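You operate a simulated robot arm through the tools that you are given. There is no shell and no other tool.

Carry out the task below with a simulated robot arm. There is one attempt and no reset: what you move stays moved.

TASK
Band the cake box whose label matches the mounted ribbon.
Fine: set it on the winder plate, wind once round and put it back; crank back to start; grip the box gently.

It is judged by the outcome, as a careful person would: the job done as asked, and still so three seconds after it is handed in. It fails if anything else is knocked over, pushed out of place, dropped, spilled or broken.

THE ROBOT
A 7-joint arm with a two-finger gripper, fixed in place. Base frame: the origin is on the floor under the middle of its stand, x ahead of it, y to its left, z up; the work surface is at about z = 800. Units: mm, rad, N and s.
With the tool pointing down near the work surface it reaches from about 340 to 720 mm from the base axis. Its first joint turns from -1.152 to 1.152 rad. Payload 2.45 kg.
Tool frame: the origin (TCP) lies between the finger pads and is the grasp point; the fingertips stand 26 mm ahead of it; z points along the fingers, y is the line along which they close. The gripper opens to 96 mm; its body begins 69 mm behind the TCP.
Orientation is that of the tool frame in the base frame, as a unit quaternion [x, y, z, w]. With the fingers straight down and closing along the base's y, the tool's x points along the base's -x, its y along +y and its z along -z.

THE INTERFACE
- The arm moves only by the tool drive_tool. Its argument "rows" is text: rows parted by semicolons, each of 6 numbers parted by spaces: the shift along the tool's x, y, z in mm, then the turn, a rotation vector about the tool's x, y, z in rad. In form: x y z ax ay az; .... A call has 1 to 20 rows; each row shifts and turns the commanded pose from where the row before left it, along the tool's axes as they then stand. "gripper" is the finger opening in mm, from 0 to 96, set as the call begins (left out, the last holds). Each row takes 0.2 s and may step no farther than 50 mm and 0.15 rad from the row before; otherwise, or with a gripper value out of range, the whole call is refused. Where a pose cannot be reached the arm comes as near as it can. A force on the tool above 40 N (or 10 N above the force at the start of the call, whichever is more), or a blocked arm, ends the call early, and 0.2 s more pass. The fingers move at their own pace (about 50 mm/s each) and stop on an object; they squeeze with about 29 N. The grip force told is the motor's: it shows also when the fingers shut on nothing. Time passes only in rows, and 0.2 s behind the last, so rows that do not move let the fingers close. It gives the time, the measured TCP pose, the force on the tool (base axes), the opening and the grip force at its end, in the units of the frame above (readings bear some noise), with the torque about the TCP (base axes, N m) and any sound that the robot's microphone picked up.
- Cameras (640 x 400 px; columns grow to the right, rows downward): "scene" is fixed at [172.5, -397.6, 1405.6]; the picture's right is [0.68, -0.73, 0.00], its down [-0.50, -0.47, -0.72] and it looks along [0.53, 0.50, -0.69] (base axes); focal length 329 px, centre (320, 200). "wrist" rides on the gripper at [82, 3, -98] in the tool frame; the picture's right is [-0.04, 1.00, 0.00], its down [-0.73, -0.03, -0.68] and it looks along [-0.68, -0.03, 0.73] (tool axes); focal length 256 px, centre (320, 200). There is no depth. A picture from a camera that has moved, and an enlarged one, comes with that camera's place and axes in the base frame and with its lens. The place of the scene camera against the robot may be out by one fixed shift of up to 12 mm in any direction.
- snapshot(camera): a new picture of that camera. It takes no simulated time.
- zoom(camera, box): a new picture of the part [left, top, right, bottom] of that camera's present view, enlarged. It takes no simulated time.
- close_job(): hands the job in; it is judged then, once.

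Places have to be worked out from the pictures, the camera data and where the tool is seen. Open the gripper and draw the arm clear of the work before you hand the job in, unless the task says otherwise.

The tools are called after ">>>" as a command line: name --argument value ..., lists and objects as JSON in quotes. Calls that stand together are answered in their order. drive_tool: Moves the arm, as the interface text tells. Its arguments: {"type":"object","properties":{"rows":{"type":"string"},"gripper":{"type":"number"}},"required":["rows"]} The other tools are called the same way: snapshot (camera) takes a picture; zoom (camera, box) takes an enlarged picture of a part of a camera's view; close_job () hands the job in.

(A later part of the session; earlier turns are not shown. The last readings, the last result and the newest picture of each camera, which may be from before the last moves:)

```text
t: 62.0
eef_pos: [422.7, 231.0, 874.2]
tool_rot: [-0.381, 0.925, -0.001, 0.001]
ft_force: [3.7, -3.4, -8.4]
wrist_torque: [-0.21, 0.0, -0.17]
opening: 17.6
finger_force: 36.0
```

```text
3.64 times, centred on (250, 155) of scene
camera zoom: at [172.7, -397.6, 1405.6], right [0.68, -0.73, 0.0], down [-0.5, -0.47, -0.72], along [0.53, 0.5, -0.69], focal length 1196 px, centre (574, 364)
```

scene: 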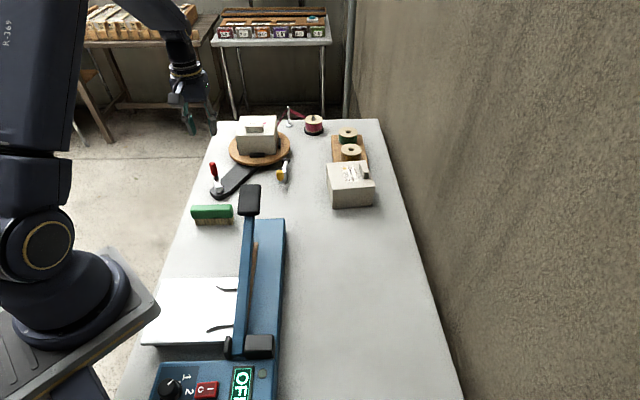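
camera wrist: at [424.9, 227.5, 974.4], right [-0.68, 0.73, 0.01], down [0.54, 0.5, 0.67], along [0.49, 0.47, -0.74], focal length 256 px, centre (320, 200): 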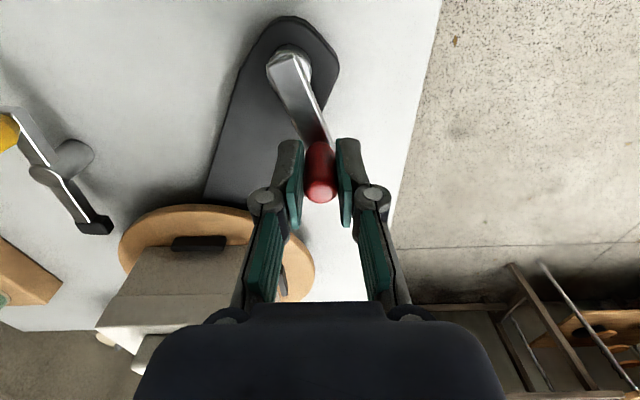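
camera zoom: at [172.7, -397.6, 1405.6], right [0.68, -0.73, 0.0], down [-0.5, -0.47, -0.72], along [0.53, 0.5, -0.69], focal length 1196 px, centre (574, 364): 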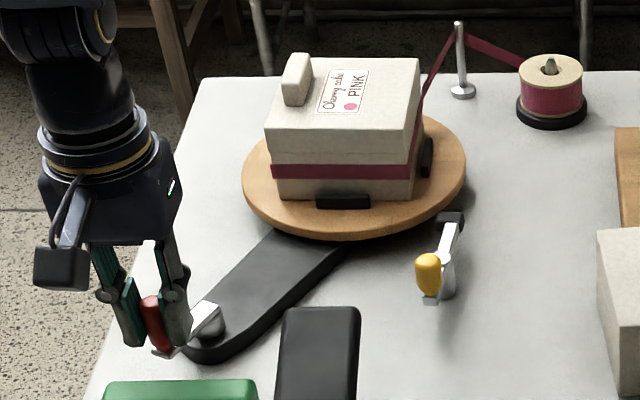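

The plate is at about 268° (one-quarter turn to go). Forces are small; I turn another 40° of crank, which should bring the plate to about 348°.

>>> drive_tool --rows "2.26 -5.6 0 0 0 0; 1.46 -5.86 0 0 0 0; 0.63 -6.01 0 0 0 0; -0.21 -6.04 0 0 0 0; -1.05 -5.95 0 0 0 0; 0 0 0 0 0 0; 0 0 0 0 0 0"

>>> zoom --camera "wrist" --box '[220, 60, 420, 250]'

>>> zoom --camera "scene" --box '[180, 100, 320, 210]'

```text
t: 63.6
eef_pos: [441.2, 210.9, 873.6]
tool_rot: [-0.384, 0.923, 0.001, 0.0]
ft_force: [-5.0, 6.4, -0.1]
wrist_torque: [0.03, 0.26, 0.31]
opening: 17.5
finger_force: 43.1
```

```text
2.11 times, centred on (320, 155) of wrist
camera zoom: at [381.0, 152.7, 973.0], right [-0.68, 0.74, 0.0], down [0.54, 0.5, 0.68], along [0.5, 0.46, -0.73], focal length 539 px, centre (320, 295)
```

zoom: 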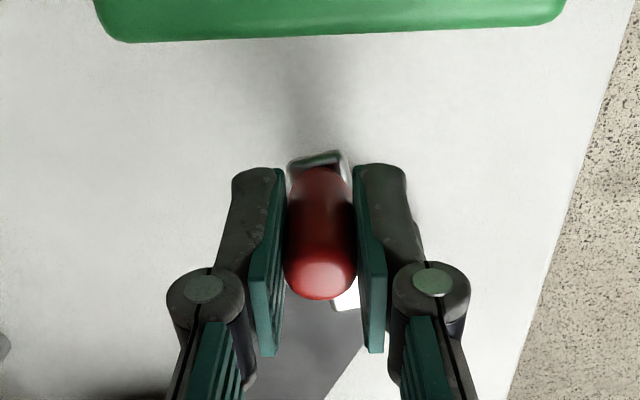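

```text
3.64 times, centred on (250, 155) of scene
camera zoom: at [172.3, -397.4, 1405.7], right [0.68, -0.73, 0.0], down [-0.5, -0.47, -0.72], along [0.53, 0.5, -0.69], focal length 1196 px, centre (574, 364)
```

zoom: 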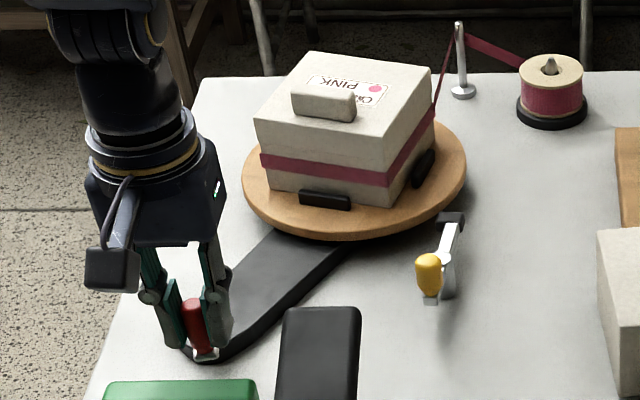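

The plate is at about 342°. I go on slowly: roughly 5.5° of crank, then measure again.

>>> drive_tool --rows "-0.5 -2 0 0 0 0; -0.6 -2 0 0 0 0; 0 0 0 0 0 0; 0 0 0 0 0 0"

>>> zoom --camera "scene" --box '[180, 100, 320, 210]'

>>> zoom --camera "scene" --box '[225, 105, 295, 170]'

```text
t: 64.6
eef_pos: [444.9, 208.6, 874.4]
tool_rot: [-0.383, 0.924, -0.001, 0.002]
ft_force: [-4.7, -1.1, 17.0]
wrist_torque: [-0.38, 0.51, 0.16]
opening: 17.5
finger_force: 43.1
```

```text
3.64 times, centred on (250, 155) of scene
camera zoom: at [172.1, -397.7, 1405.6], right [0.68, -0.73, 0.0], down [-0.5, -0.47, -0.72], along [0.53, 0.5, -0.69], focal length 1196 px, centre (574, 364)
```

zoom: 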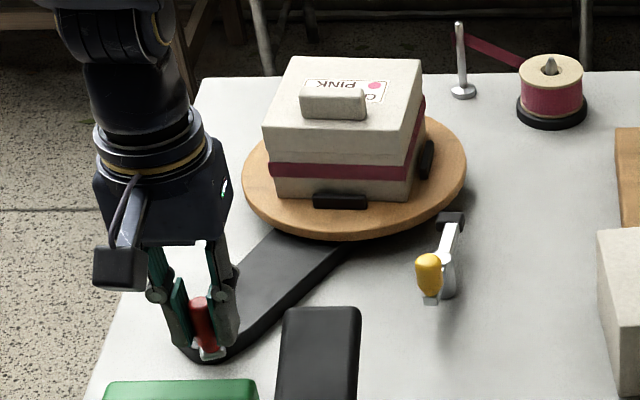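

```text
6.15 times, centred on (260, 138) of scene
camera zoom: at [172.1, -397.7, 1405.6], right [0.68, -0.73, 0.0], down [-0.5, -0.47, -0.72], along [0.53, 0.5, -0.69], focal length 2025 px, centre (689, 585)
```

zoom: 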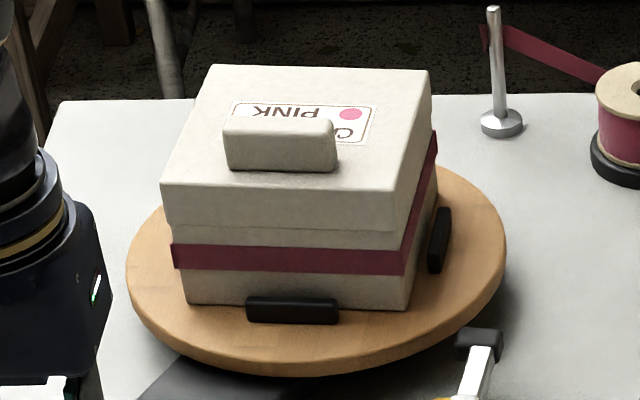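

The ribbon has parted from the post and the band is closed around the box; the plate is about 4° short of a full turn. I add about 2° of crank to bring it to exactly one turn.

>>> drive_tool --rows "-0.3 -0.9 0 0 0 0; -0.3 -0.9 0 0 0 0; 0 0 0 0 0 0; 0 0 0 0 0 0"

>>> zoom --camera "scene" --box '[225, 105, 295, 170]'

```text
t: 65.6
eef_pos: [447.0, 207.1, 873.6]
tool_rot: [-0.382, 0.924, -0.001, 0.001]
ft_force: [-6.4, -2.8, 16.5]
wrist_torque: [-0.12, 0.2, 0.15]
opening: 17.2
finger_force: 43.2
```

```text
6.15 times, centred on (260, 138) of scene
camera zoom: at [172.1, -397.7, 1405.6], right [0.68, -0.73, 0.0], down [-0.5, -0.47, -0.72], along [0.53, 0.5, -0.69], focal length 2025 px, centre (689, 585)
```

zoom: 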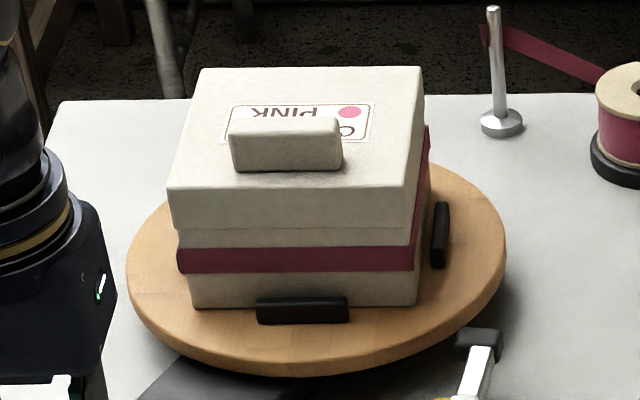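

The plate is back in its exact starting orientation after one full turn, with the band on. I release the knob and rise.

>>> drive_tool --rows "0 0 0 0 0 0; 0 0 0 0 0 0; 0 0 0 0 0 0" --gripper 40

>>> drive_tool --rows "0 0 -15 0 0 0; 0 0 -30 0 0 0; 0 0 -40 0 0 0; 0 0 -45 0 0 0; 0 0 -50 0 0 0; 0 0 0 0 0 0"

>>> snapshot --camera "wrist"

>>> zoom --camera "scene" --box '[180, 100, 320, 210]'

```text
t: 66.4
eef_pos: [447.4, 207.3, 873.2]
tool_rot: [-0.382, 0.924, 0.001, 0.001]
ft_force: [-0.3, -0.6, -0.8]
wrist_torque: [-0.01, 0.0, -0.02]
opening: 40.0
finger_force: 0.1
```

```text
t: 67.8
eef_pos: [448.0, 205.2, 1056.0]
tool_rot: [-0.382, 0.924, 0.001, 0.001]
ft_force: [-0.2, 0.4, -0.6]
wrist_torque: [0.02, 0.02, 0.0]
opening: 40.3
finger_force: 0.1
```

```text
taken
camera wrist: at [387.3, 148.3, 1155.2], right [-0.68, 0.74, 0.0], down [0.54, 0.5, 0.68], along [0.5, 0.46, -0.73], focal length 256 px, centre (320, 200)
```

wrist: 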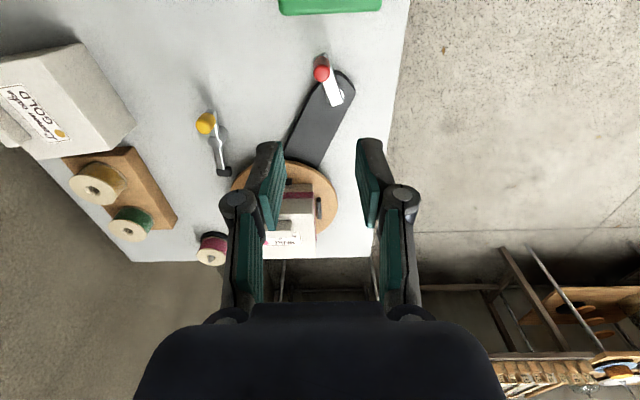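

```text
3.64 times, centred on (250, 155) of scene
camera zoom: at [172.5, -397.6, 1405.6], right [0.68, -0.73, 0.0], down [-0.5, -0.47, -0.72], along [0.53, 0.5, -0.69], focal length 1196 px, centre (574, 364)
```

zoom: 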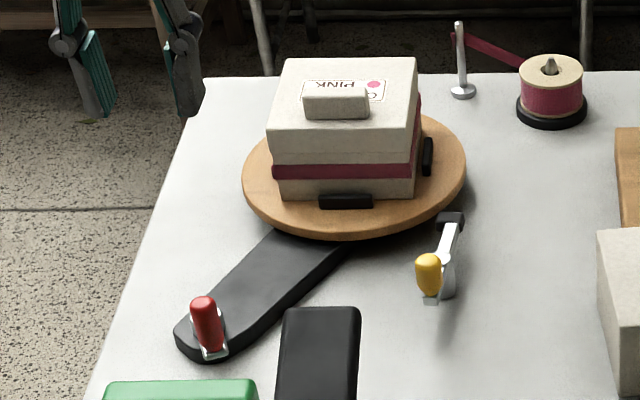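

Now I move back over the box, turning the tool 90° to match the tab as it was when I set it down.

>>> drive_tool --rows "-39.5 -15 0 0 0 0; -39.5 -15 0 0 0 0; -39.5 -15 0 0 0 0; -39.5 -15 0 0 0 0; -39.3 -15 0 0 0 0; 0 0 0 0 0 0.1309; 0 0 0 0 0 0.1309; 0 0 0 0 0 0.1309; 0 0 0 0 0 0.1309; 0 0 0 0 0 0.1309; 0 0 0 0 0 0.1309; 0 0 0 0 0 0.1309; 0 0 0 0 0 0.1309; 0 0 0 0 0 0.1309; 0 0 0 0 0 0.1309; 0 0 0 0 0 0.1309; 0 0 0 0 0 0.1309; 0 0 0 0 0 0"

>>> snapshot --camera "wrist"

>>> zoom --camera "wrist" --box '[250, 0, 450, 150]'

```text
t: 71.6
eef_pos: [639.0, 292.5, 1054.3]
tool_rot: [0.385, 0.923, 0.001, 0.002]
ft_force: [-0.6, -0.7, 0.3]
wrist_torque: [0.03, -0.01, 0.0]
opening: 40.5
finger_force: 0.0
```

```text
taken
camera wrist: at [583.0, 351.2, 1153.8], right [0.74, 0.68, 0.0], down [0.49, -0.54, 0.68], along [0.46, -0.5, -0.73], focal length 256 px, centre (320, 200)
```

wrist: 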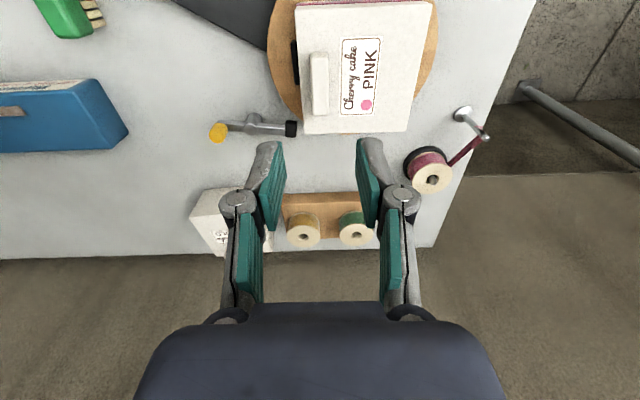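

```text
2.67 times, centred on (350, 75) of wrist
camera zoom: at [583.0, 351.2, 1153.8], right [0.74, 0.68, 0.0], down [0.49, -0.54, 0.68], along [0.46, -0.5, -0.73], focal length 683 px, centre (240, 533)
```

zoom: 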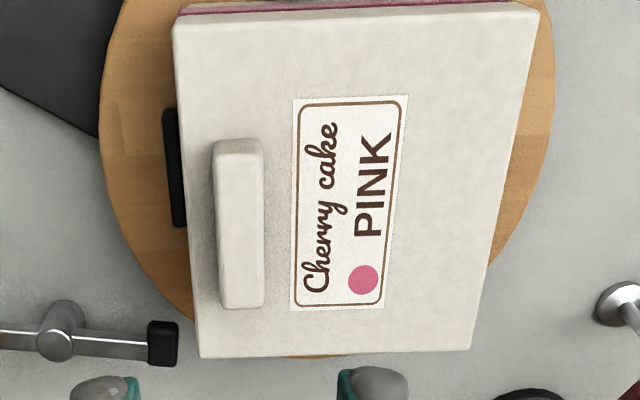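

The tab is within 1 mm of the tool axis and within 1° of its direction. I trim the yaw slightly and descend to just above it.

>>> drive_tool --rows "0 -0.7 30 0 0 0.007; 0 0 30 0 0 0; 0 0 30 0 0 0; 0 0 0 0 0 0; 0 0 0 0 0 0"

>>> zoom --camera "wrist" --box '[220, 0, 460, 240]'

>>> zoom --camera "scene" --box '[210, 80, 310, 170]'

```text
t: 72.8
eef_pos: [639.0, 291.3, 965.2]
tool_rot: [0.387, 0.922, 0.002, 0.001]
ft_force: [-0.1, -0.7, 0.8]
wrist_torque: [-0.05, 0.0, -0.01]
opening: 39.9
finger_force: 0.1
```

```text
1.67 times, centred on (340, 120) of wrist
camera zoom: at [582.9, 351.1, 1064.5], right [0.74, 0.67, 0.0], down [0.49, -0.54, 0.68], along [0.46, -0.5, -0.73], focal length 427 px, centre (287, 333)
```

zoom: 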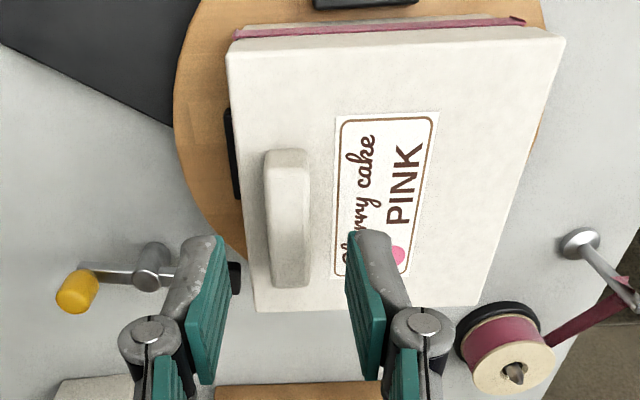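

```text
4.44 times, centred on (260, 125) of scene
camera zoom: at [172.5, -397.6, 1405.6], right [0.68, -0.73, 0.0], down [-0.5, -0.47, -0.72], along [0.53, 0.5, -0.69], focal length 1462 px, centre (587, 533)
```

zoom: 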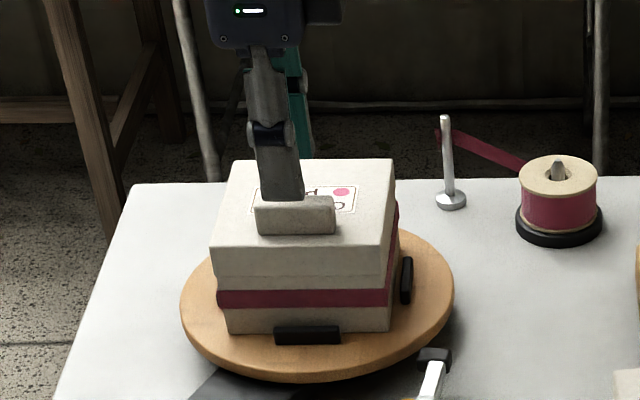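

Tab is centred. I descend to the grip height (z≈933) and close gently as before.

>>> drive_tool --rows "0 0 12 0 0 0; 0 0 12 0 0 0; 0 0 7.5 0 0 0; 0 0 0 0 0 0"

>>> zoom --camera "wrist" --box '[220, 0, 460, 240]'

```text
t: 73.8
eef_pos: [639.3, 293.4, 933.2]
tool_rot: [0.386, 0.923, -0.001, 0.001]
ft_force: [0.2, -0.3, 0.2]
wrist_torque: [-0.02, -0.03, 0.01]
opening: 40.0
finger_force: 0.2
```

```text
1.67 times, centred on (340, 120) of wrist
camera zoom: at [582.6, 352.1, 1032.2], right [0.74, 0.67, 0.0], down [0.49, -0.54, 0.68], along [0.46, -0.5, -0.73], focal length 427 px, centre (287, 333)
```

zoom: 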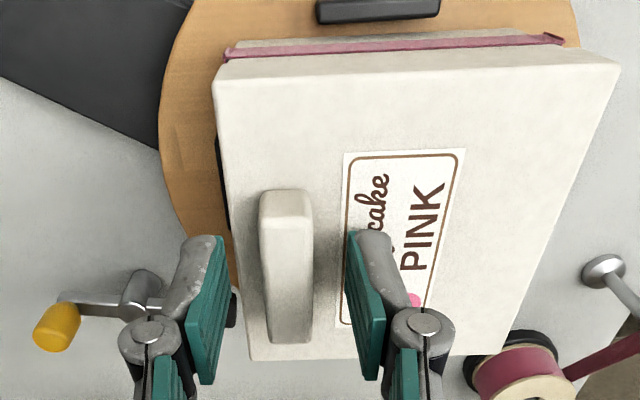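

>>> drive_tool --rows "0 0 0 0 0 0; 0 0 0 0 0 0; 0 0 0 0 0 0; 0 0 0 0 0 0" --gripper 14.5

```text
t: 74.8
eef_pos: [638.7, 292.9, 933.7]
tool_rot: [0.387, 0.922, 0.0, 0.0]
ft_force: [0.2, -0.1, -1.2]
wrist_torque: [-0.01, -0.03, 0.01]
opening: 15.9
finger_force: 22.2
```

Grip is at 22 N again, gentle. I lift slowly straight up out of the cleats and check.

>>> drive_tool --rows "0 0 -3 0 0 0; 0 0 -4 0 0 0; 0 0 -6 0 0 0; 0 0 -8 0 0 0; 0 0 -10 0 0 0; 0 0 0 0 0 0"

>>> zoom --camera "scene" --box '[190, 80, 330, 210]'

>>> zoom --camera "wrist" --box '[220, 0, 540, 240]'

```text
t: 76.2
eef_pos: [638.5, 291.8, 965.6]
tool_rot: [0.386, 0.922, 0.001, 0.0]
ft_force: [1.0, 0.0, -3.8]
wrist_torque: [-0.08, 0.1, -0.01]
opening: 15.5
finger_force: 21.0
```

```text
3.08 times, centred on (260, 145) of scene
camera zoom: at [172.5, -397.5, 1405.6], right [0.68, -0.73, 0.0], down [-0.5, -0.47, -0.72], along [0.53, 0.5, -0.69], focal length 1012 px, centre (505, 369)
```

zoom: 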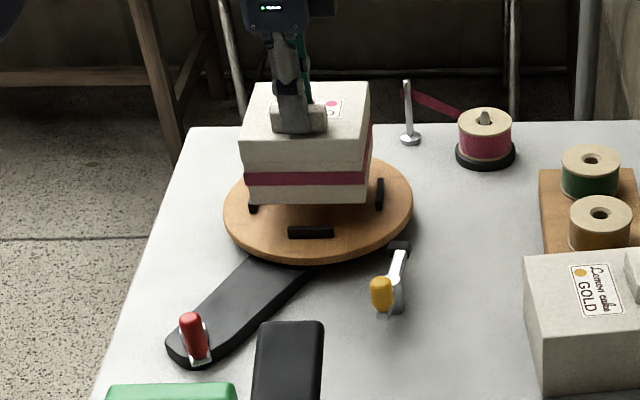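

```text
1.67 times, centred on (380, 120) of wrist
camera zoom: at [582.7, 350.8, 1064.5], right [0.74, 0.67, 0.0], down [0.49, -0.54, 0.68], along [0.46, -0.5, -0.73], focal length 427 px, centre (220, 333)
```

zoom: 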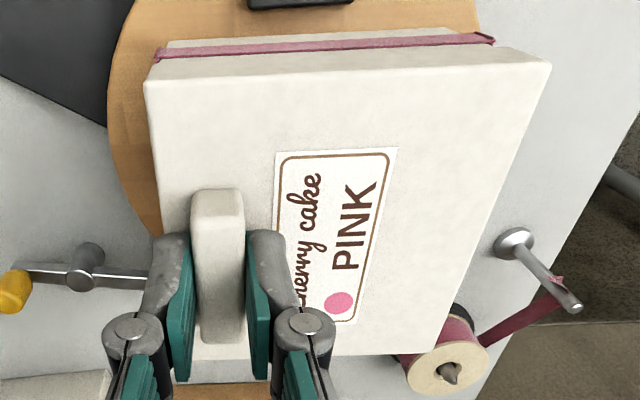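

The box hangs level with its band closed round it. I raise it and carry it back along the same route, turning it back 90°.

>>> drive_tool --rows "0 0 -20 0 0 0; 0 0 -20 0 0 0; 0 0 -20 0 0 0; 0 0 -20 0 0 0; 0 0 -7 0 0 0; 9.7 -26.9 0 0 0 0; 9.7 -26.9 0 0 0 0; 9.7 -26.9 0 0 0 0; 9.7 -26.9 0 0 0 0; 9.7 -26.9 0 0 0 0; 0 0 0 0 0 0"

>>> drive_tool --rows "0 0 0 0 0 -0.1309; 0 0 0 0 0 -0.1309; 0 0 0 0 0 -0.1309; 0 0 0 0 0 -0.1309; 0 0 0 0 0 -0.1309; 0 0 0 0 0 -0.1309; 0 0 0 0 0 -0.1309; 0 0 0 0 0 -0.1309; 0 0 0 0 0 -0.1309; 0 0 0 0 0 -0.1309; 0 0 0 0 0 -0.1309; 0 0 0 0 0 -0.1309; 0 0 0 0 0 0"

>>> snapshot --camera "scene"

>>> snapshot --camera "wrist"

```text
t: 78.6
eef_pos: [506.9, 234.7, 1051.6]
tool_rot: [0.386, 0.922, 0.0, 0.001]
ft_force: [0.1, 0.1, -3.3]
wrist_torque: [-0.09, 0.11, 0.02]
opening: 15.7
finger_force: 21.8
```

```text
t: 81.4
eef_pos: [508.3, 232.9, 1050.2]
tool_rot: [-0.38, 0.925, 0.0, 0.0]
ft_force: [1.1, 0.4, -3.5]
wrist_torque: [-0.11, -0.08, 0.0]
opening: 15.9
finger_force: 21.4
```

```text
taken
```

scene: 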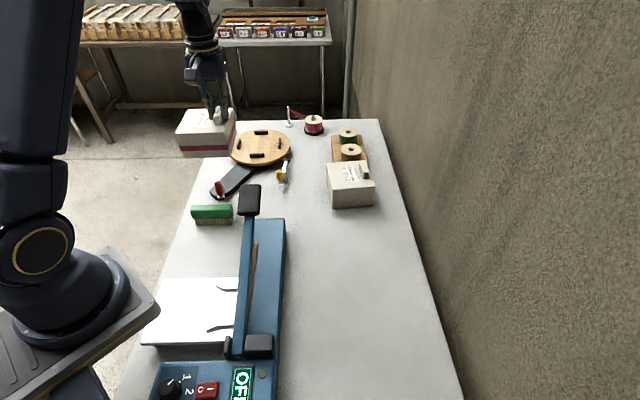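

```text
taken
camera wrist: at [447.2, 175.7, 1149.5], right [-0.67, 0.74, 0.0], down [0.54, 0.49, 0.68], along [0.5, 0.46, -0.73], focal length 256 px, centre (320, 200)
```

wrist: 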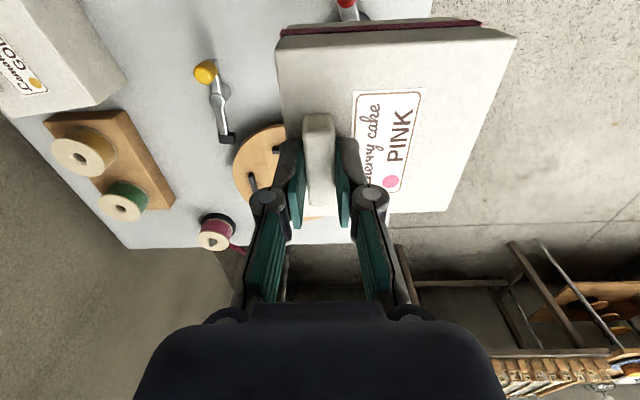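

Everything on the table is as before. I move back over the box's old place, still high.

>>> drive_tool --rows "30.13 -0.67 0 0 0 0; 30.13 -0.67 0 0 0 0; 30.13 -0.67 0 0 0 0; 30.13 -0.67 0 0 0 0; 30.13 -0.67 0 0 0 0; 30.13 -0.67 0 0 0 0; 30.13 -0.67 0 0 0 0; 0 0 0 0 0 0; 0 0 0 0 0 0"

>>> drive_tool --rows "0 0 20 0 0 0; 0 0 20 0 0 0; 0 0 20 0 0 0; 0 0 20 0 0 0; 0 0 20 0 0 0; 0 0 15 0 0 0; 0 0 0 0 0 0; 0 0 0 0 0 0"

>>> zoom --camera "scene" --box '[150, 150, 310, 290]'

>>> snapshot --camera "wrist"

```text
t: 83.4
eef_pos: [361.9, 81.4, 1049.0]
tool_rot: [-0.378, 0.926, 0.0, 0.001]
ft_force: [0.0, -0.9, -3.6]
wrist_torque: [-0.07, -0.05, -0.01]
opening: 15.9
finger_force: 21.9
```

```text
t: 85.2
eef_pos: [361.8, 80.7, 933.9]
tool_rot: [-0.379, 0.925, 0.0, 0.001]
ft_force: [0.1, 0.2, -2.2]
wrist_torque: [-0.08, -0.08, 0.0]
opening: 15.8
finger_force: 21.8
```

```text
2.86 times, centred on (230, 220) of scene
camera zoom: at [172.5, -397.6, 1405.6], right [0.68, -0.73, 0.0], down [-0.5, -0.47, -0.72], along [0.53, 0.5, -0.69], focal length 940 px, centre (577, 143)
```

zoom: 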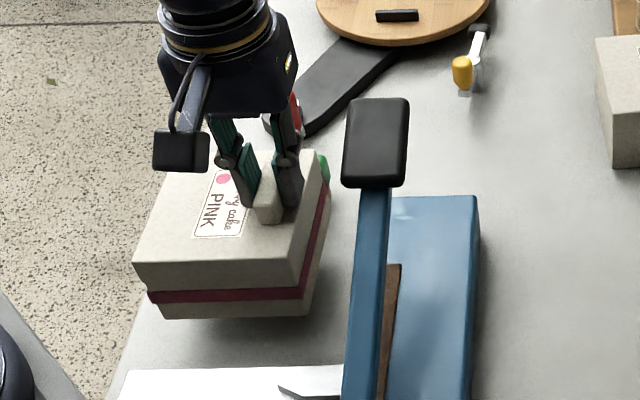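

```text
taken
camera wrist: at [300.7, 24.1, 1032.9], right [-0.67, 0.74, 0.0], down [0.54, 0.49, 0.68], along [0.5, 0.46, -0.73], focal length 256 px, centre (320, 200)
```

wrist: 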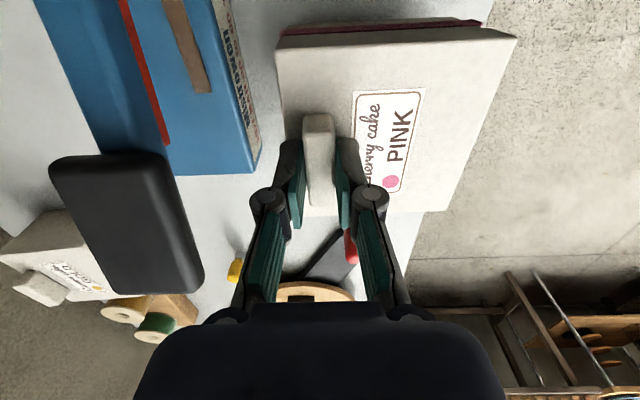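

>>> zoom --camera "wrist" --box '[240, 0, 540, 240]'

>>> zoom --camera "scene" --box '[170, 190, 250, 270]'

```text
1.67 times, centred on (390, 120) of wrist
camera zoom: at [300.7, 24.1, 1032.9], right [-0.67, 0.74, 0.0], down [0.54, 0.49, 0.68], along [0.5, 0.46, -0.73], focal length 427 px, centre (203, 333)
```

zoom: 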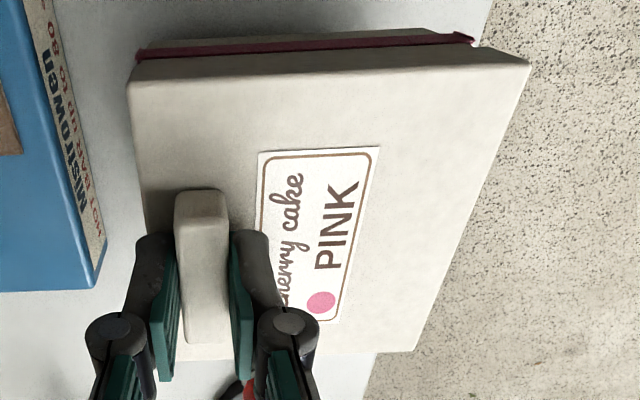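

```text
5.00 times, centred on (210, 230) of scene
camera zoom: at [172.5, -397.6, 1405.6], right [0.68, -0.73, 0.0], down [-0.5, -0.47, -0.72], along [0.53, 0.5, -0.69], focal length 1645 px, centre (870, 50)
```

zoom: 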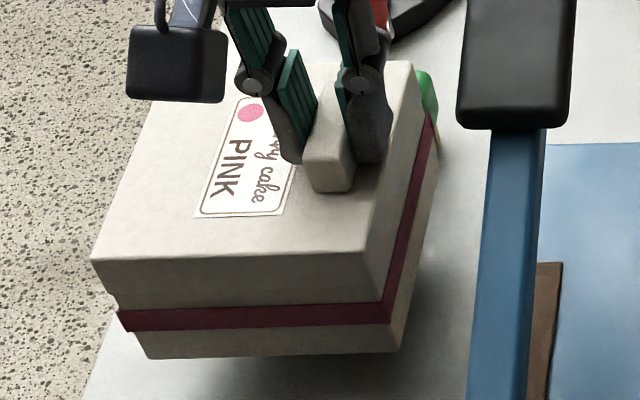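

Compared with my earlier view at this height, the tool is about 2.7 mm too far right; height and direction agree. I correct and lower most of the way, then compare with the very first picture.

>>> drive_tool --rows "0 2.7 0 0 0 0; 0 0 8 0 0 0; 0 0 8 0 0 0; 0 0 6 0 0 0; 0 0 4 0 0 0; 0 0 0 0 0 0; 0 0 0 0 0 0"

>>> zoom --camera "scene" --box '[140, 190, 300, 290]'

>>> zoom --camera "wrist" --box '[240, 0, 540, 240]'

```text
t: 86.8
eef_pos: [359.8, 82.5, 907.8]
tool_rot: [-0.379, 0.926, 0.001, 0.0]
ft_force: [0.7, 0.5, -2.3]
wrist_torque: [-0.15, -0.06, -0.01]
opening: 15.6
finger_force: 21.9
```

```text
4.00 times, centred on (220, 240) of scene
camera zoom: at [172.5, -397.6, 1405.6], right [0.68, -0.73, 0.0], down [-0.5, -0.47, -0.72], along [0.53, 0.5, -0.69], focal length 1316 px, centre (720, 40)
```

zoom: 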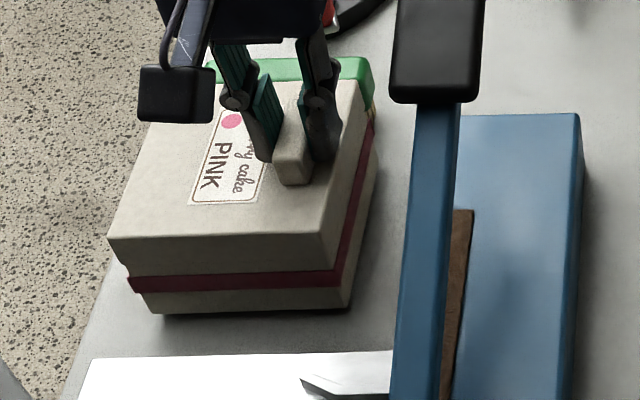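

```text
1.67 times, centred on (390, 120) of wrist
camera zoom: at [299.2, 26.7, 1007.6], right [-0.67, 0.74, 0.0], down [0.54, 0.49, 0.68], along [0.5, 0.46, -0.73], focal length 427 px, centre (203, 333)
```

zoom: 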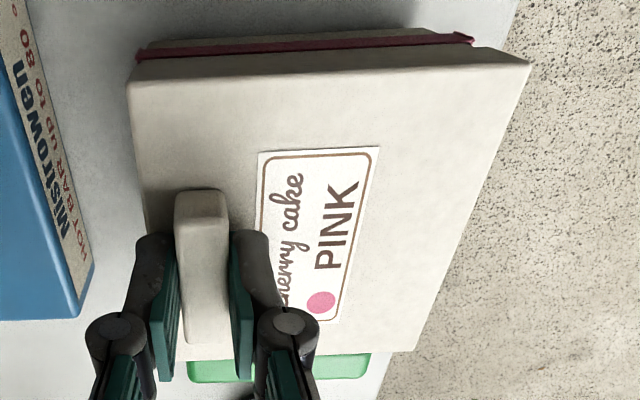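

The picture matches the first one to within about 1 mm once the last 6 mm of height are taken off. I lower slowly until the weight comes off.

>>> drive_tool --rows "0 0 2 0 0 0; 0 0 2 0 0 0; 0 0 0 0 0 0"

>>> drive_tool --rows "0 0 1 0 0 0; 0 0 0 0 0 0"

>>> drive_tool --rows "0 0 1 0 0 0; 0 0 0 0 0 0"

```text
t: 87.6
eef_pos: [359.0, 83.4, 905.7]
tool_rot: [-0.38, 0.925, 0.001, 0.001]
ft_force: [-0.9, 0.2, -2.9]
wrist_torque: [-0.08, -0.04, -0.03]
opening: 16.2
finger_force: 22.0
```

```text
t: 88.2
eef_pos: [360.9, 82.5, 903.8]
tool_rot: [-0.378, 0.926, 0.0, 0.001]
ft_force: [0.0, 0.7, -3.1]
wrist_torque: [-0.13, -0.06, 0.04]
opening: 15.9
finger_force: 22.0
```

```text
t: 88.8
eef_pos: [360.4, 83.1, 903.0]
tool_rot: [-0.378, 0.926, -0.001, 0.001]
ft_force: [1.3, -1.2, -1.0]
wrist_torque: [-0.09, 0.11, 0.08]
opening: 15.8
finger_force: 22.0
```

>>> drive_tool --rows "0 0 0.8 0 0 0; 0 0 0 0 0 0; 0 0 0 0 0 0"

>>> zoom --camera "scene" --box '[140, 190, 300, 290]'

```text
t: 89.6
eef_pos: [360.7, 83.2, 901.4]
tool_rot: [-0.378, 0.926, 0.001, 0.001]
ft_force: [0.7, 0.6, -1.9]
wrist_torque: [-0.02, -0.03, -0.06]
opening: 15.6
finger_force: 22.3
```

```text
4.00 times, centred on (220, 240) of scene
camera zoom: at [172.5, -397.6, 1405.6], right [0.68, -0.73, 0.0], down [-0.5, -0.47, -0.72], along [0.53, 0.5, -0.69], focal length 1316 px, centre (720, 40)
```

zoom: 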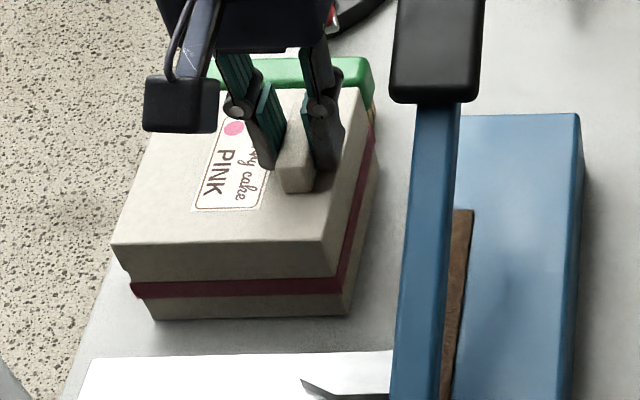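

>>> drive_tool --rows "0 0 0.8 0 0 0; 0 0 0 0 0 0; 0 0 0 0 0 0"

>>> zoom --camera "scene" --box '[160, 250, 240, 280]'

```text
t: 90.4
eef_pos: [361.1, 82.6, 902.1]
tool_rot: [-0.378, 0.926, 0.0, 0.0]
ft_force: [0.8, -1.0, -1.3]
wrist_torque: [0.03, -0.05, 0.0]
opening: 16.0
finger_force: 22.1
```

```text
8.00 times, centred on (200, 265) of scene
camera zoom: at [172.5, -397.6, 1405.6], right [0.68, -0.73, 0.0], down [-0.5, -0.47, -0.72], along [0.53, 0.5, -0.69], focal length 2632 px, centre (1280, -320)
```

zoom: 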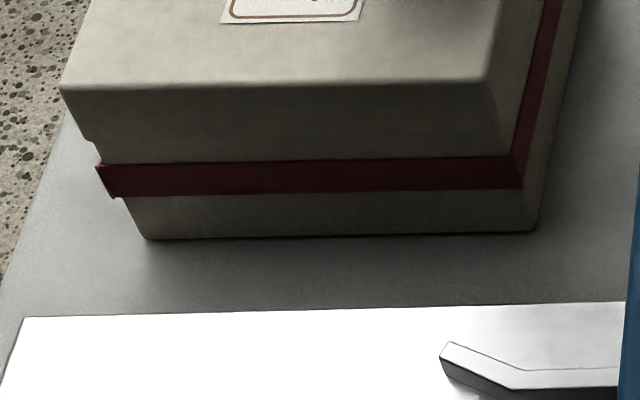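

The box rests on the table (torque gone, contact shadow closed). I release it and rise straight up.

>>> drive_tool --rows "0 0 0 0 0 0; 0 0 0 0 0 0; 0 0 0 0 0 0" --gripper 40

>>> drive_tool --rows "0 0 -10 0 0 0; 0 0 -20 0 0 0; 0 0 -30 0 0 0; 0 0 -30 0 0 0; 0 0 -30 0 0 0; 0 0 -30 0 0 0; 0 0 0 0 0 0"

>>> zoom --camera "scene" --box '[140, 190, 300, 290]'

>>> snapshot --camera "wrist"

```text
t: 91.2
eef_pos: [359.9, 83.3, 901.2]
tool_rot: [-0.379, 0.925, 0.0, 0.001]
ft_force: [0.2, 0.3, 1.6]
wrist_torque: [0.02, 0.0, 0.03]
opening: 39.9
finger_force: 0.0
```

```text
t: 92.8
eef_pos: [359.5, 82.5, 1053.8]
tool_rot: [-0.379, 0.925, 0.0, 0.0]
ft_force: [-0.6, -0.3, -0.6]
wrist_torque: [-0.01, -0.01, 0.0]
opening: 40.1
finger_force: 0.0
```

```text
4.00 times, centred on (220, 240) of scene
camera zoom: at [172.5, -397.6, 1405.6], right [0.68, -0.73, 0.0], down [-0.5, -0.47, -0.72], along [0.53, 0.5, -0.69], focal length 1316 px, centre (720, 40)
```

zoom: 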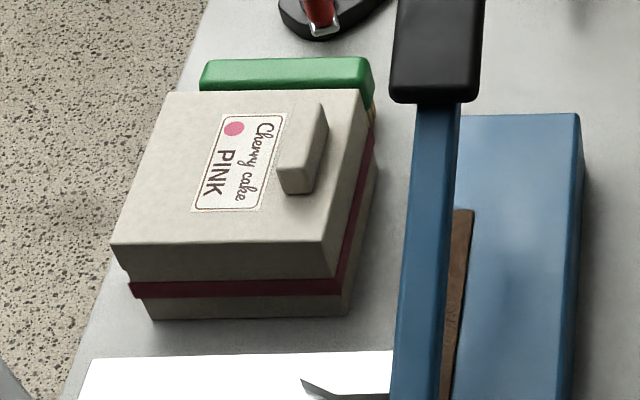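

```text
taken
camera wrist: at [297.6, 26.1, 1151.5], right [-0.67, 0.74, 0.0], down [0.54, 0.49, 0.68], along [0.5, 0.46, -0.73], focal length 256 px, centre (320, 200)
```

wrist: 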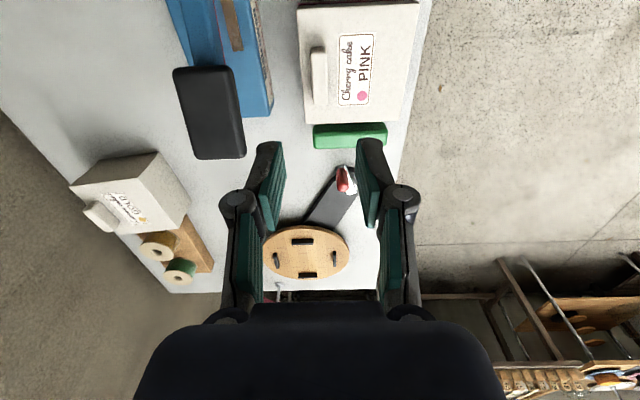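

The box is back in its place to within about a millimetre, brush untouched. Now the crank still stands half a turn away from its start; I go back above its knob.

>>> drive_tool --rows "0 0 0 0 0 -0.0077; -37.4 6.2 0 0 0 0; -37.4 6.2 0 0 0 0; -37.4 6.2 0 0 0 0; -37.3 6.3 0 0 0 0; 0 0 30 0 0 0; 0 0 30 0 0 0; 0 0 0 0 0 0"

>>> zoom --camera "wrist" --box '[240, 0, 400, 150]'

>>> snapshot --camera "scene"

```text
t: 94.6
eef_pos: [448.8, 206.8, 992.2]
tool_rot: [-0.382, 0.924, 0.0, 0.001]
ft_force: [0.5, 0.2, 0.6]
wrist_torque: [0.04, 0.02, 0.03]
opening: 39.9
finger_force: 0.1
```

```text
2.67 times, centred on (320, 75) of wrist
camera zoom: at [387.4, 149.0, 1090.3], right [-0.68, 0.74, 0.0], down [0.54, 0.5, 0.68], along [0.5, 0.46, -0.73], focal length 683 px, centre (320, 533)
```

zoom: 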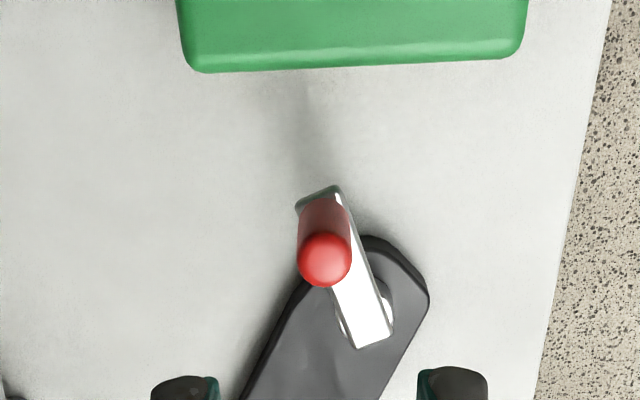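

```text
taken
```

scene: 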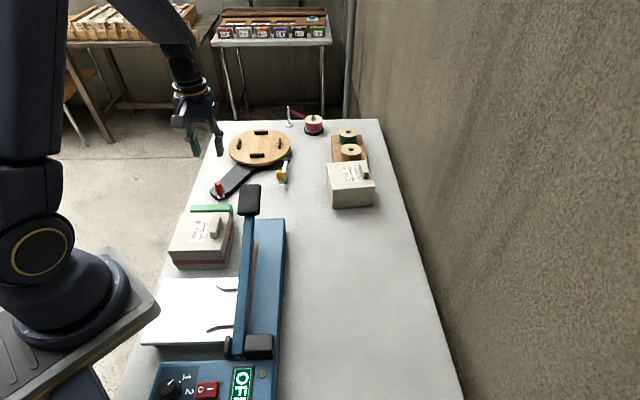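

The knob is right below. I lower the fingers around it and first test whether it can be turned back clockwise with only a light push.

>>> drive_tool --rows "0 0.6 30 0 0 0; 0 0 30 0 0 0; 0 0 30 0 0 0; 0 0 20 0 0 0; 0 0 8 0 0 0; 0 0 0 0 0 0"

>>> drive_tool --rows "0 0 0 0 0 0; 0 0 0 0 0 0; 0 1.5 0 0 0 0; 0 1.5 0 0 0 0; 0 1 0 0 0 0; 0 0 0 0 0 0" --gripper 24

>>> zoom --camera "wrist" --box '[220, 60, 420, 250]'

```text
t: 96.0
eef_pos: [448.2, 206.8, 874.3]
tool_rot: [-0.383, 0.924, 0.0, 0.001]
ft_force: [-0.4, -0.2, 1.0]
wrist_torque: [0.01, -0.01, 0.01]
opening: 40.0
finger_force: 0.0
```

```text
t: 97.4
eef_pos: [444.5, 209.7, 874.7]
tool_rot: [-0.383, 0.924, 0.0, 0.0]
ft_force: [-0.5, -0.1, 1.1]
wrist_torque: [-0.04, 0.01, 0.0]
opening: 24.1
finger_force: 0.3
```

```text
2.11 times, centred on (320, 155) of wrist
camera zoom: at [384.8, 152.6, 972.9], right [-0.68, 0.74, 0.0], down [0.54, 0.5, 0.68], along [0.5, 0.46, -0.73], focal length 539 px, centre (320, 295)
```

zoom: 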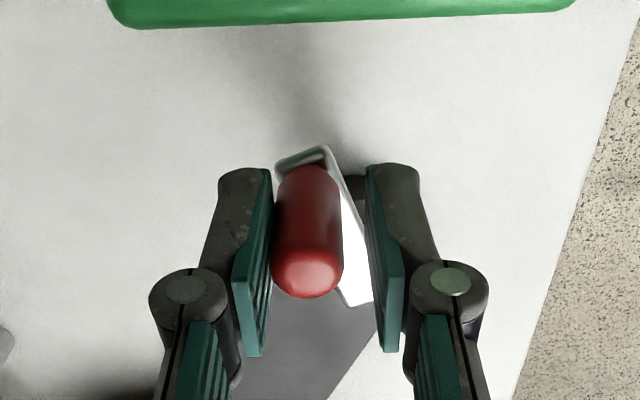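

>>> drive_tool --rows "0 1 0 0 0 0; 0 1 0 0 0 0; 0 0 0 0 0 0"

>>> zoom --camera "wrist" --box '[220, 60, 420, 250]'

>>> zoom --camera "scene" --box '[180, 100, 320, 210]'

```text
t: 98.2
eef_pos: [443.7, 212.3, 874.0]
tool_rot: [-0.383, 0.924, 0.0, 0.002]
ft_force: [0.0, -0.5, -0.3]
wrist_torque: [-0.03, -0.01, 0.0]
opening: 24.7
finger_force: 0.1
```

```text
2.11 times, centred on (320, 155) of wrist
camera zoom: at [382.8, 154.6, 973.0], right [-0.68, 0.73, 0.0], down [0.54, 0.5, 0.68], along [0.5, 0.46, -0.73], focal length 539 px, centre (320, 295)
```

zoom: 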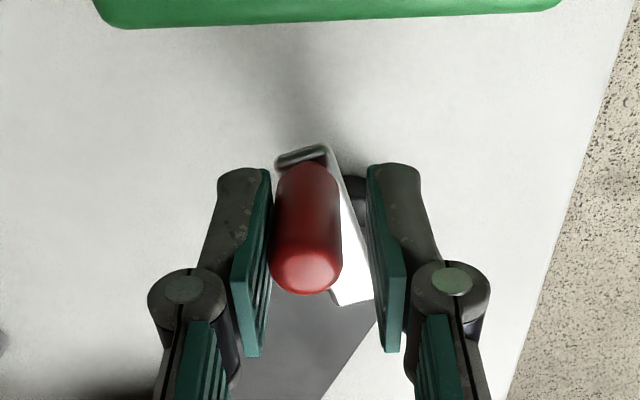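

```text
3.64 times, centred on (250, 155) of scene
camera zoom: at [172.5, -397.6, 1405.6], right [0.68, -0.73, 0.0], down [-0.5, -0.47, -0.72], along [0.53, 0.5, -0.69], focal length 1196 px, centre (574, 364)
```

zoom: 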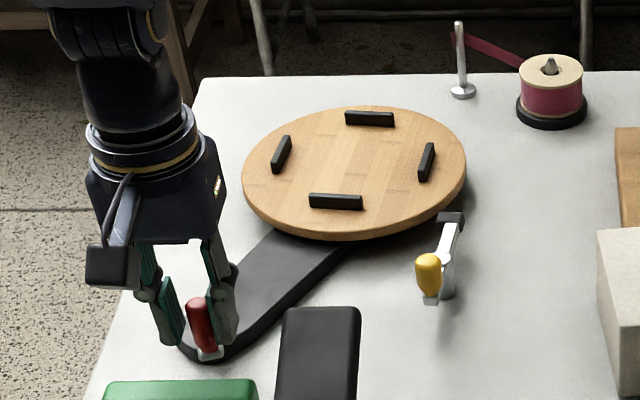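

Turning back clockwise is free, so the earlier block was just the start stop; turning back until that stop gives the exact start. I re-centre, grip the knob and turn it back along the circle.

>>> drive_tool --rows "0 -3.8 0 0 0 0; 0 0 0 0 0 0; 0 0 0 0 0 0; 0 0 0 0 0 0" --gripper 14

>>> drive_tool --rows "1.3 5.86 0 0 0 0; 0.47 5.98 0 0 0 0; -0.37 5.99 0 0 0 0; -1.2 5.88 0 0 0 0; -2 5.66 0 0 0 0; 0 0 0 0 0 0"

>>> zoom --camera "wrist" --box '[220, 60, 420, 250]'

>>> zoom --camera "scene" --box '[180, 100, 320, 210]'

```text
t: 99.2
eef_pos: [446.0, 209.3, 873.6]
tool_rot: [-0.382, 0.924, 0.001, 0.003]
ft_force: [-3.7, 6.4, 0.4]
wrist_torque: [0.09, 0.17, 0.22]
opening: 17.3
finger_force: 42.9
```

```text
t: 100.6
eef_pos: [426.5, 231.4, 875.2]
tool_rot: [-0.383, 0.924, 0.0, 0.001]
ft_force: [-0.8, -1.2, -10.1]
wrist_torque: [0.3, -0.25, -0.05]
opening: 17.6
finger_force: 42.9
```

```text
2.11 times, centred on (320, 155) of wrist
camera zoom: at [365.5, 174.9, 973.0], right [-0.68, 0.73, 0.0], down [0.54, 0.5, 0.68], along [0.5, 0.46, -0.73], focal length 539 px, centre (320, 295)
```

zoom: 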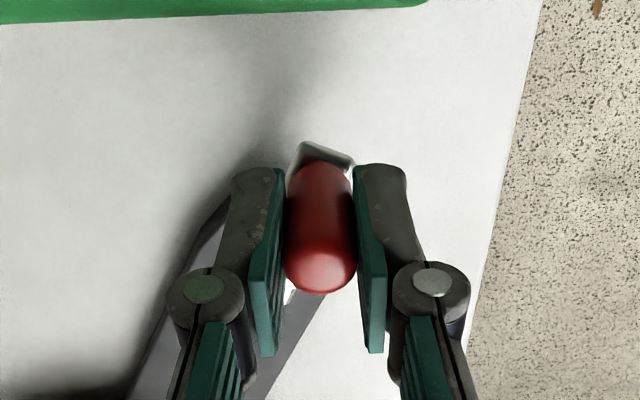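

```text
3.64 times, centred on (250, 155) of scene
camera zoom: at [172.6, -397.5, 1405.6], right [0.68, -0.73, 0.0], down [-0.5, -0.47, -0.72], along [0.53, 0.5, -0.69], focal length 1196 px, centre (574, 364)
```

zoom: 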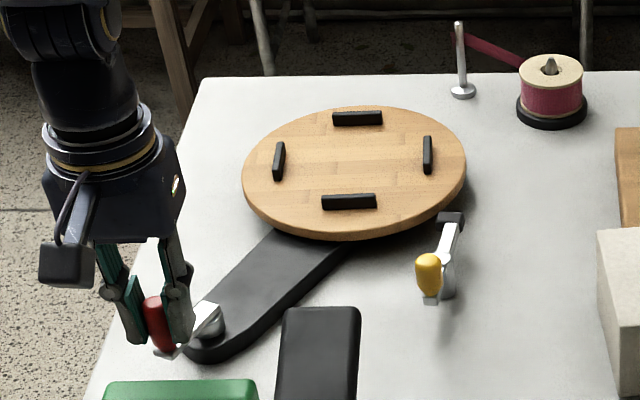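

>>> drive_tool --rows "-2.82 5.3 0 0 0 0; -3.53 4.85 0 0 0 0; -4.17 4.32 0 0 0 0; -4.73 3.69 0 0 0 0; 0 0 0 0 0 0"

>>> zoom --camera "wrist" --box '[220, 60, 420, 250]'

>>> zoom --camera "scene" --box '[180, 100, 320, 210]'

```text
t: 101.8
eef_pos: [425.2, 254.4, 874.0]
tool_rot: [-0.382, 0.924, 0.0, 0.001]
ft_force: [8.6, -9.1, -9.8]
wrist_torque: [-0.51, 0.18, -0.23]
opening: 17.7
finger_force: 43.0
```

```text
2.11 times, centred on (320, 155) of wrist
camera zoom: at [364.5, 197.5, 973.1], right [-0.68, 0.74, 0.0], down [0.54, 0.5, 0.68], along [0.5, 0.46, -0.73], focal length 539 px, centre (320, 295)
```

zoom: 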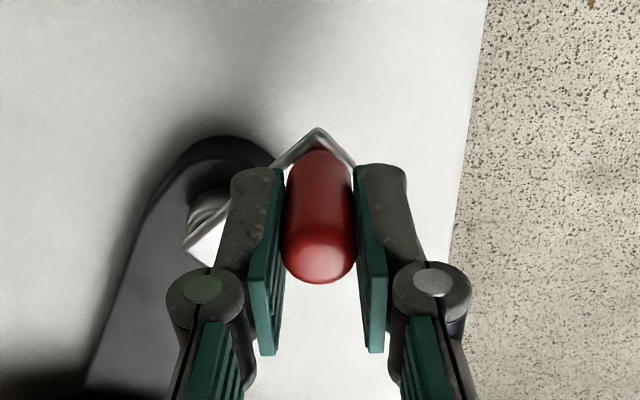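

```text
3.64 times, centred on (250, 155) of scene
camera zoom: at [172.8, -397.7, 1405.5], right [0.68, -0.73, 0.0], down [-0.5, -0.47, -0.72], along [0.53, 0.5, -0.69], focal length 1196 px, centre (574, 364)
```

zoom: 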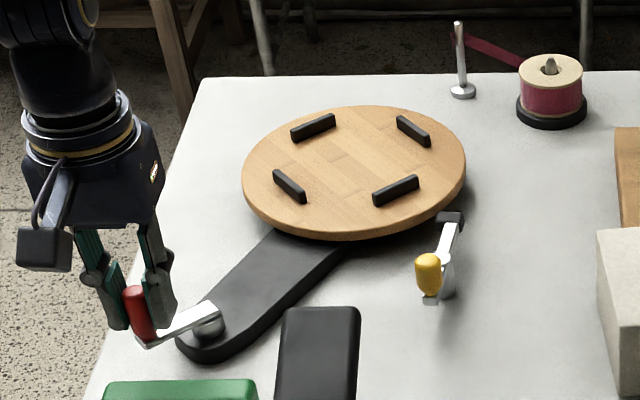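

The knob lags 5 mm along the pads; I re-centre before continuing.

>>> drive_tool --rows "0 0 0 0 0 0; 2.5 0 0 0 0 0; 2.5 0 0 0 0 0; 0 0 0 0 0 0" --gripper 25

>>> zoom --camera "wrist" --box '[220, 60, 420, 250]'

```text
t: 102.8
eef_pos: [422.4, 251.6, 874.7]
tool_rot: [-0.382, 0.924, 0.001, 0.001]
ft_force: [0.2, -0.5, 0.4]
wrist_torque: [0.0, -0.02, -0.02]
opening: 24.8
finger_force: 0.1
```

```text
2.11 times, centred on (320, 155) of wrist
camera zoom: at [360.9, 193.7, 973.3], right [-0.68, 0.73, 0.0], down [0.54, 0.5, 0.68], along [0.5, 0.46, -0.73], focal length 539 px, centre (320, 295)
```

zoom: 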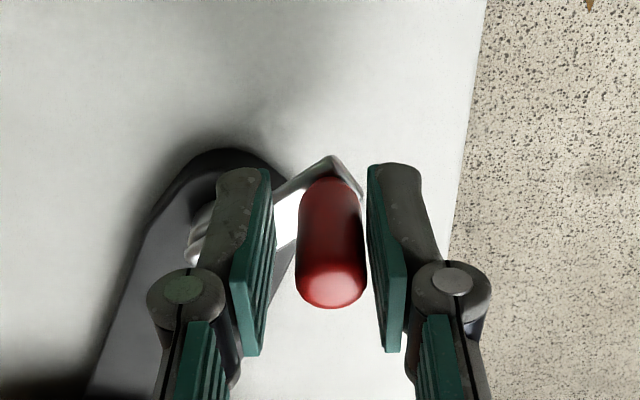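

>>> drive_tool --rows "-3.4 2.3 0 0 0 0; 0 0 0 0 0 0; 0 0 0 0 0 0; 0 0 0 0 0 0" --gripper 14

>>> drive_tool --rows "-5.25 2.91 0 0 0 0; -5.6 2.15 0 0 0 0; -5.85 1.35 0 0 0 0; -5.98 0.52 0 0 0 0; 0 0 0 0 0 0"

>>> zoom --camera "wrist" --box '[220, 60, 420, 250]'

>>> zoom --camera "scene" --box '[180, 100, 320, 210]'

```text
t: 103.8
eef_pos: [420.8, 255.8, 874.4]
tool_rot: [-0.382, 0.924, 0.0, 0.0]
ft_force: [-6.7, -1.1, 3.2]
wrist_torque: [-0.35, 0.47, -0.09]
opening: 17.3
finger_force: 42.7
```

```text
t: 105.0
eef_pos: [432.8, 276.2, 874.0]
tool_rot: [-0.383, 0.924, 0.0, 0.001]
ft_force: [-5.3, -4.9, -0.5]
wrist_torque: [0.27, -0.33, -0.27]
opening: 17.8
finger_force: 42.9
```

```text
2.11 times, centred on (320, 155) of wrist
camera zoom: at [372.1, 218.7, 973.0], right [-0.68, 0.74, 0.0], down [0.54, 0.5, 0.68], along [0.5, 0.46, -0.73], focal length 539 px, centre (320, 295)
```

zoom: 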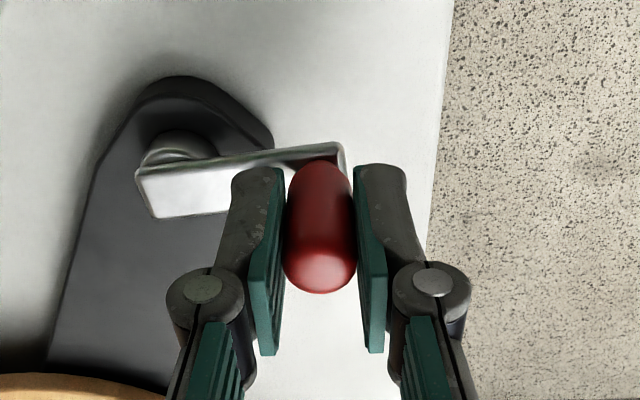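

```text
3.64 times, centred on (250, 155) of scene
camera zoom: at [172.3, -397.7, 1405.6], right [0.68, -0.73, 0.0], down [-0.5, -0.47, -0.72], along [0.53, 0.5, -0.69], focal length 1196 px, centre (574, 364)
```

zoom: 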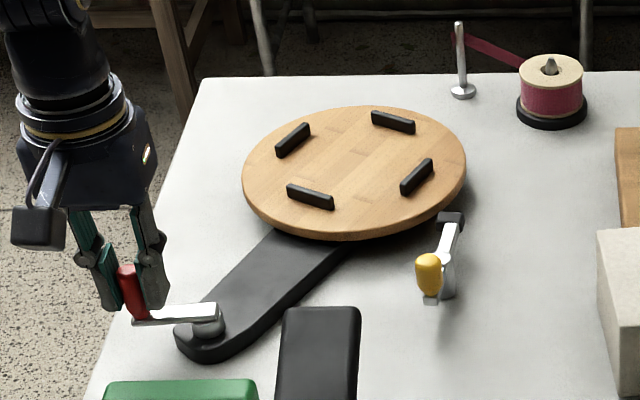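

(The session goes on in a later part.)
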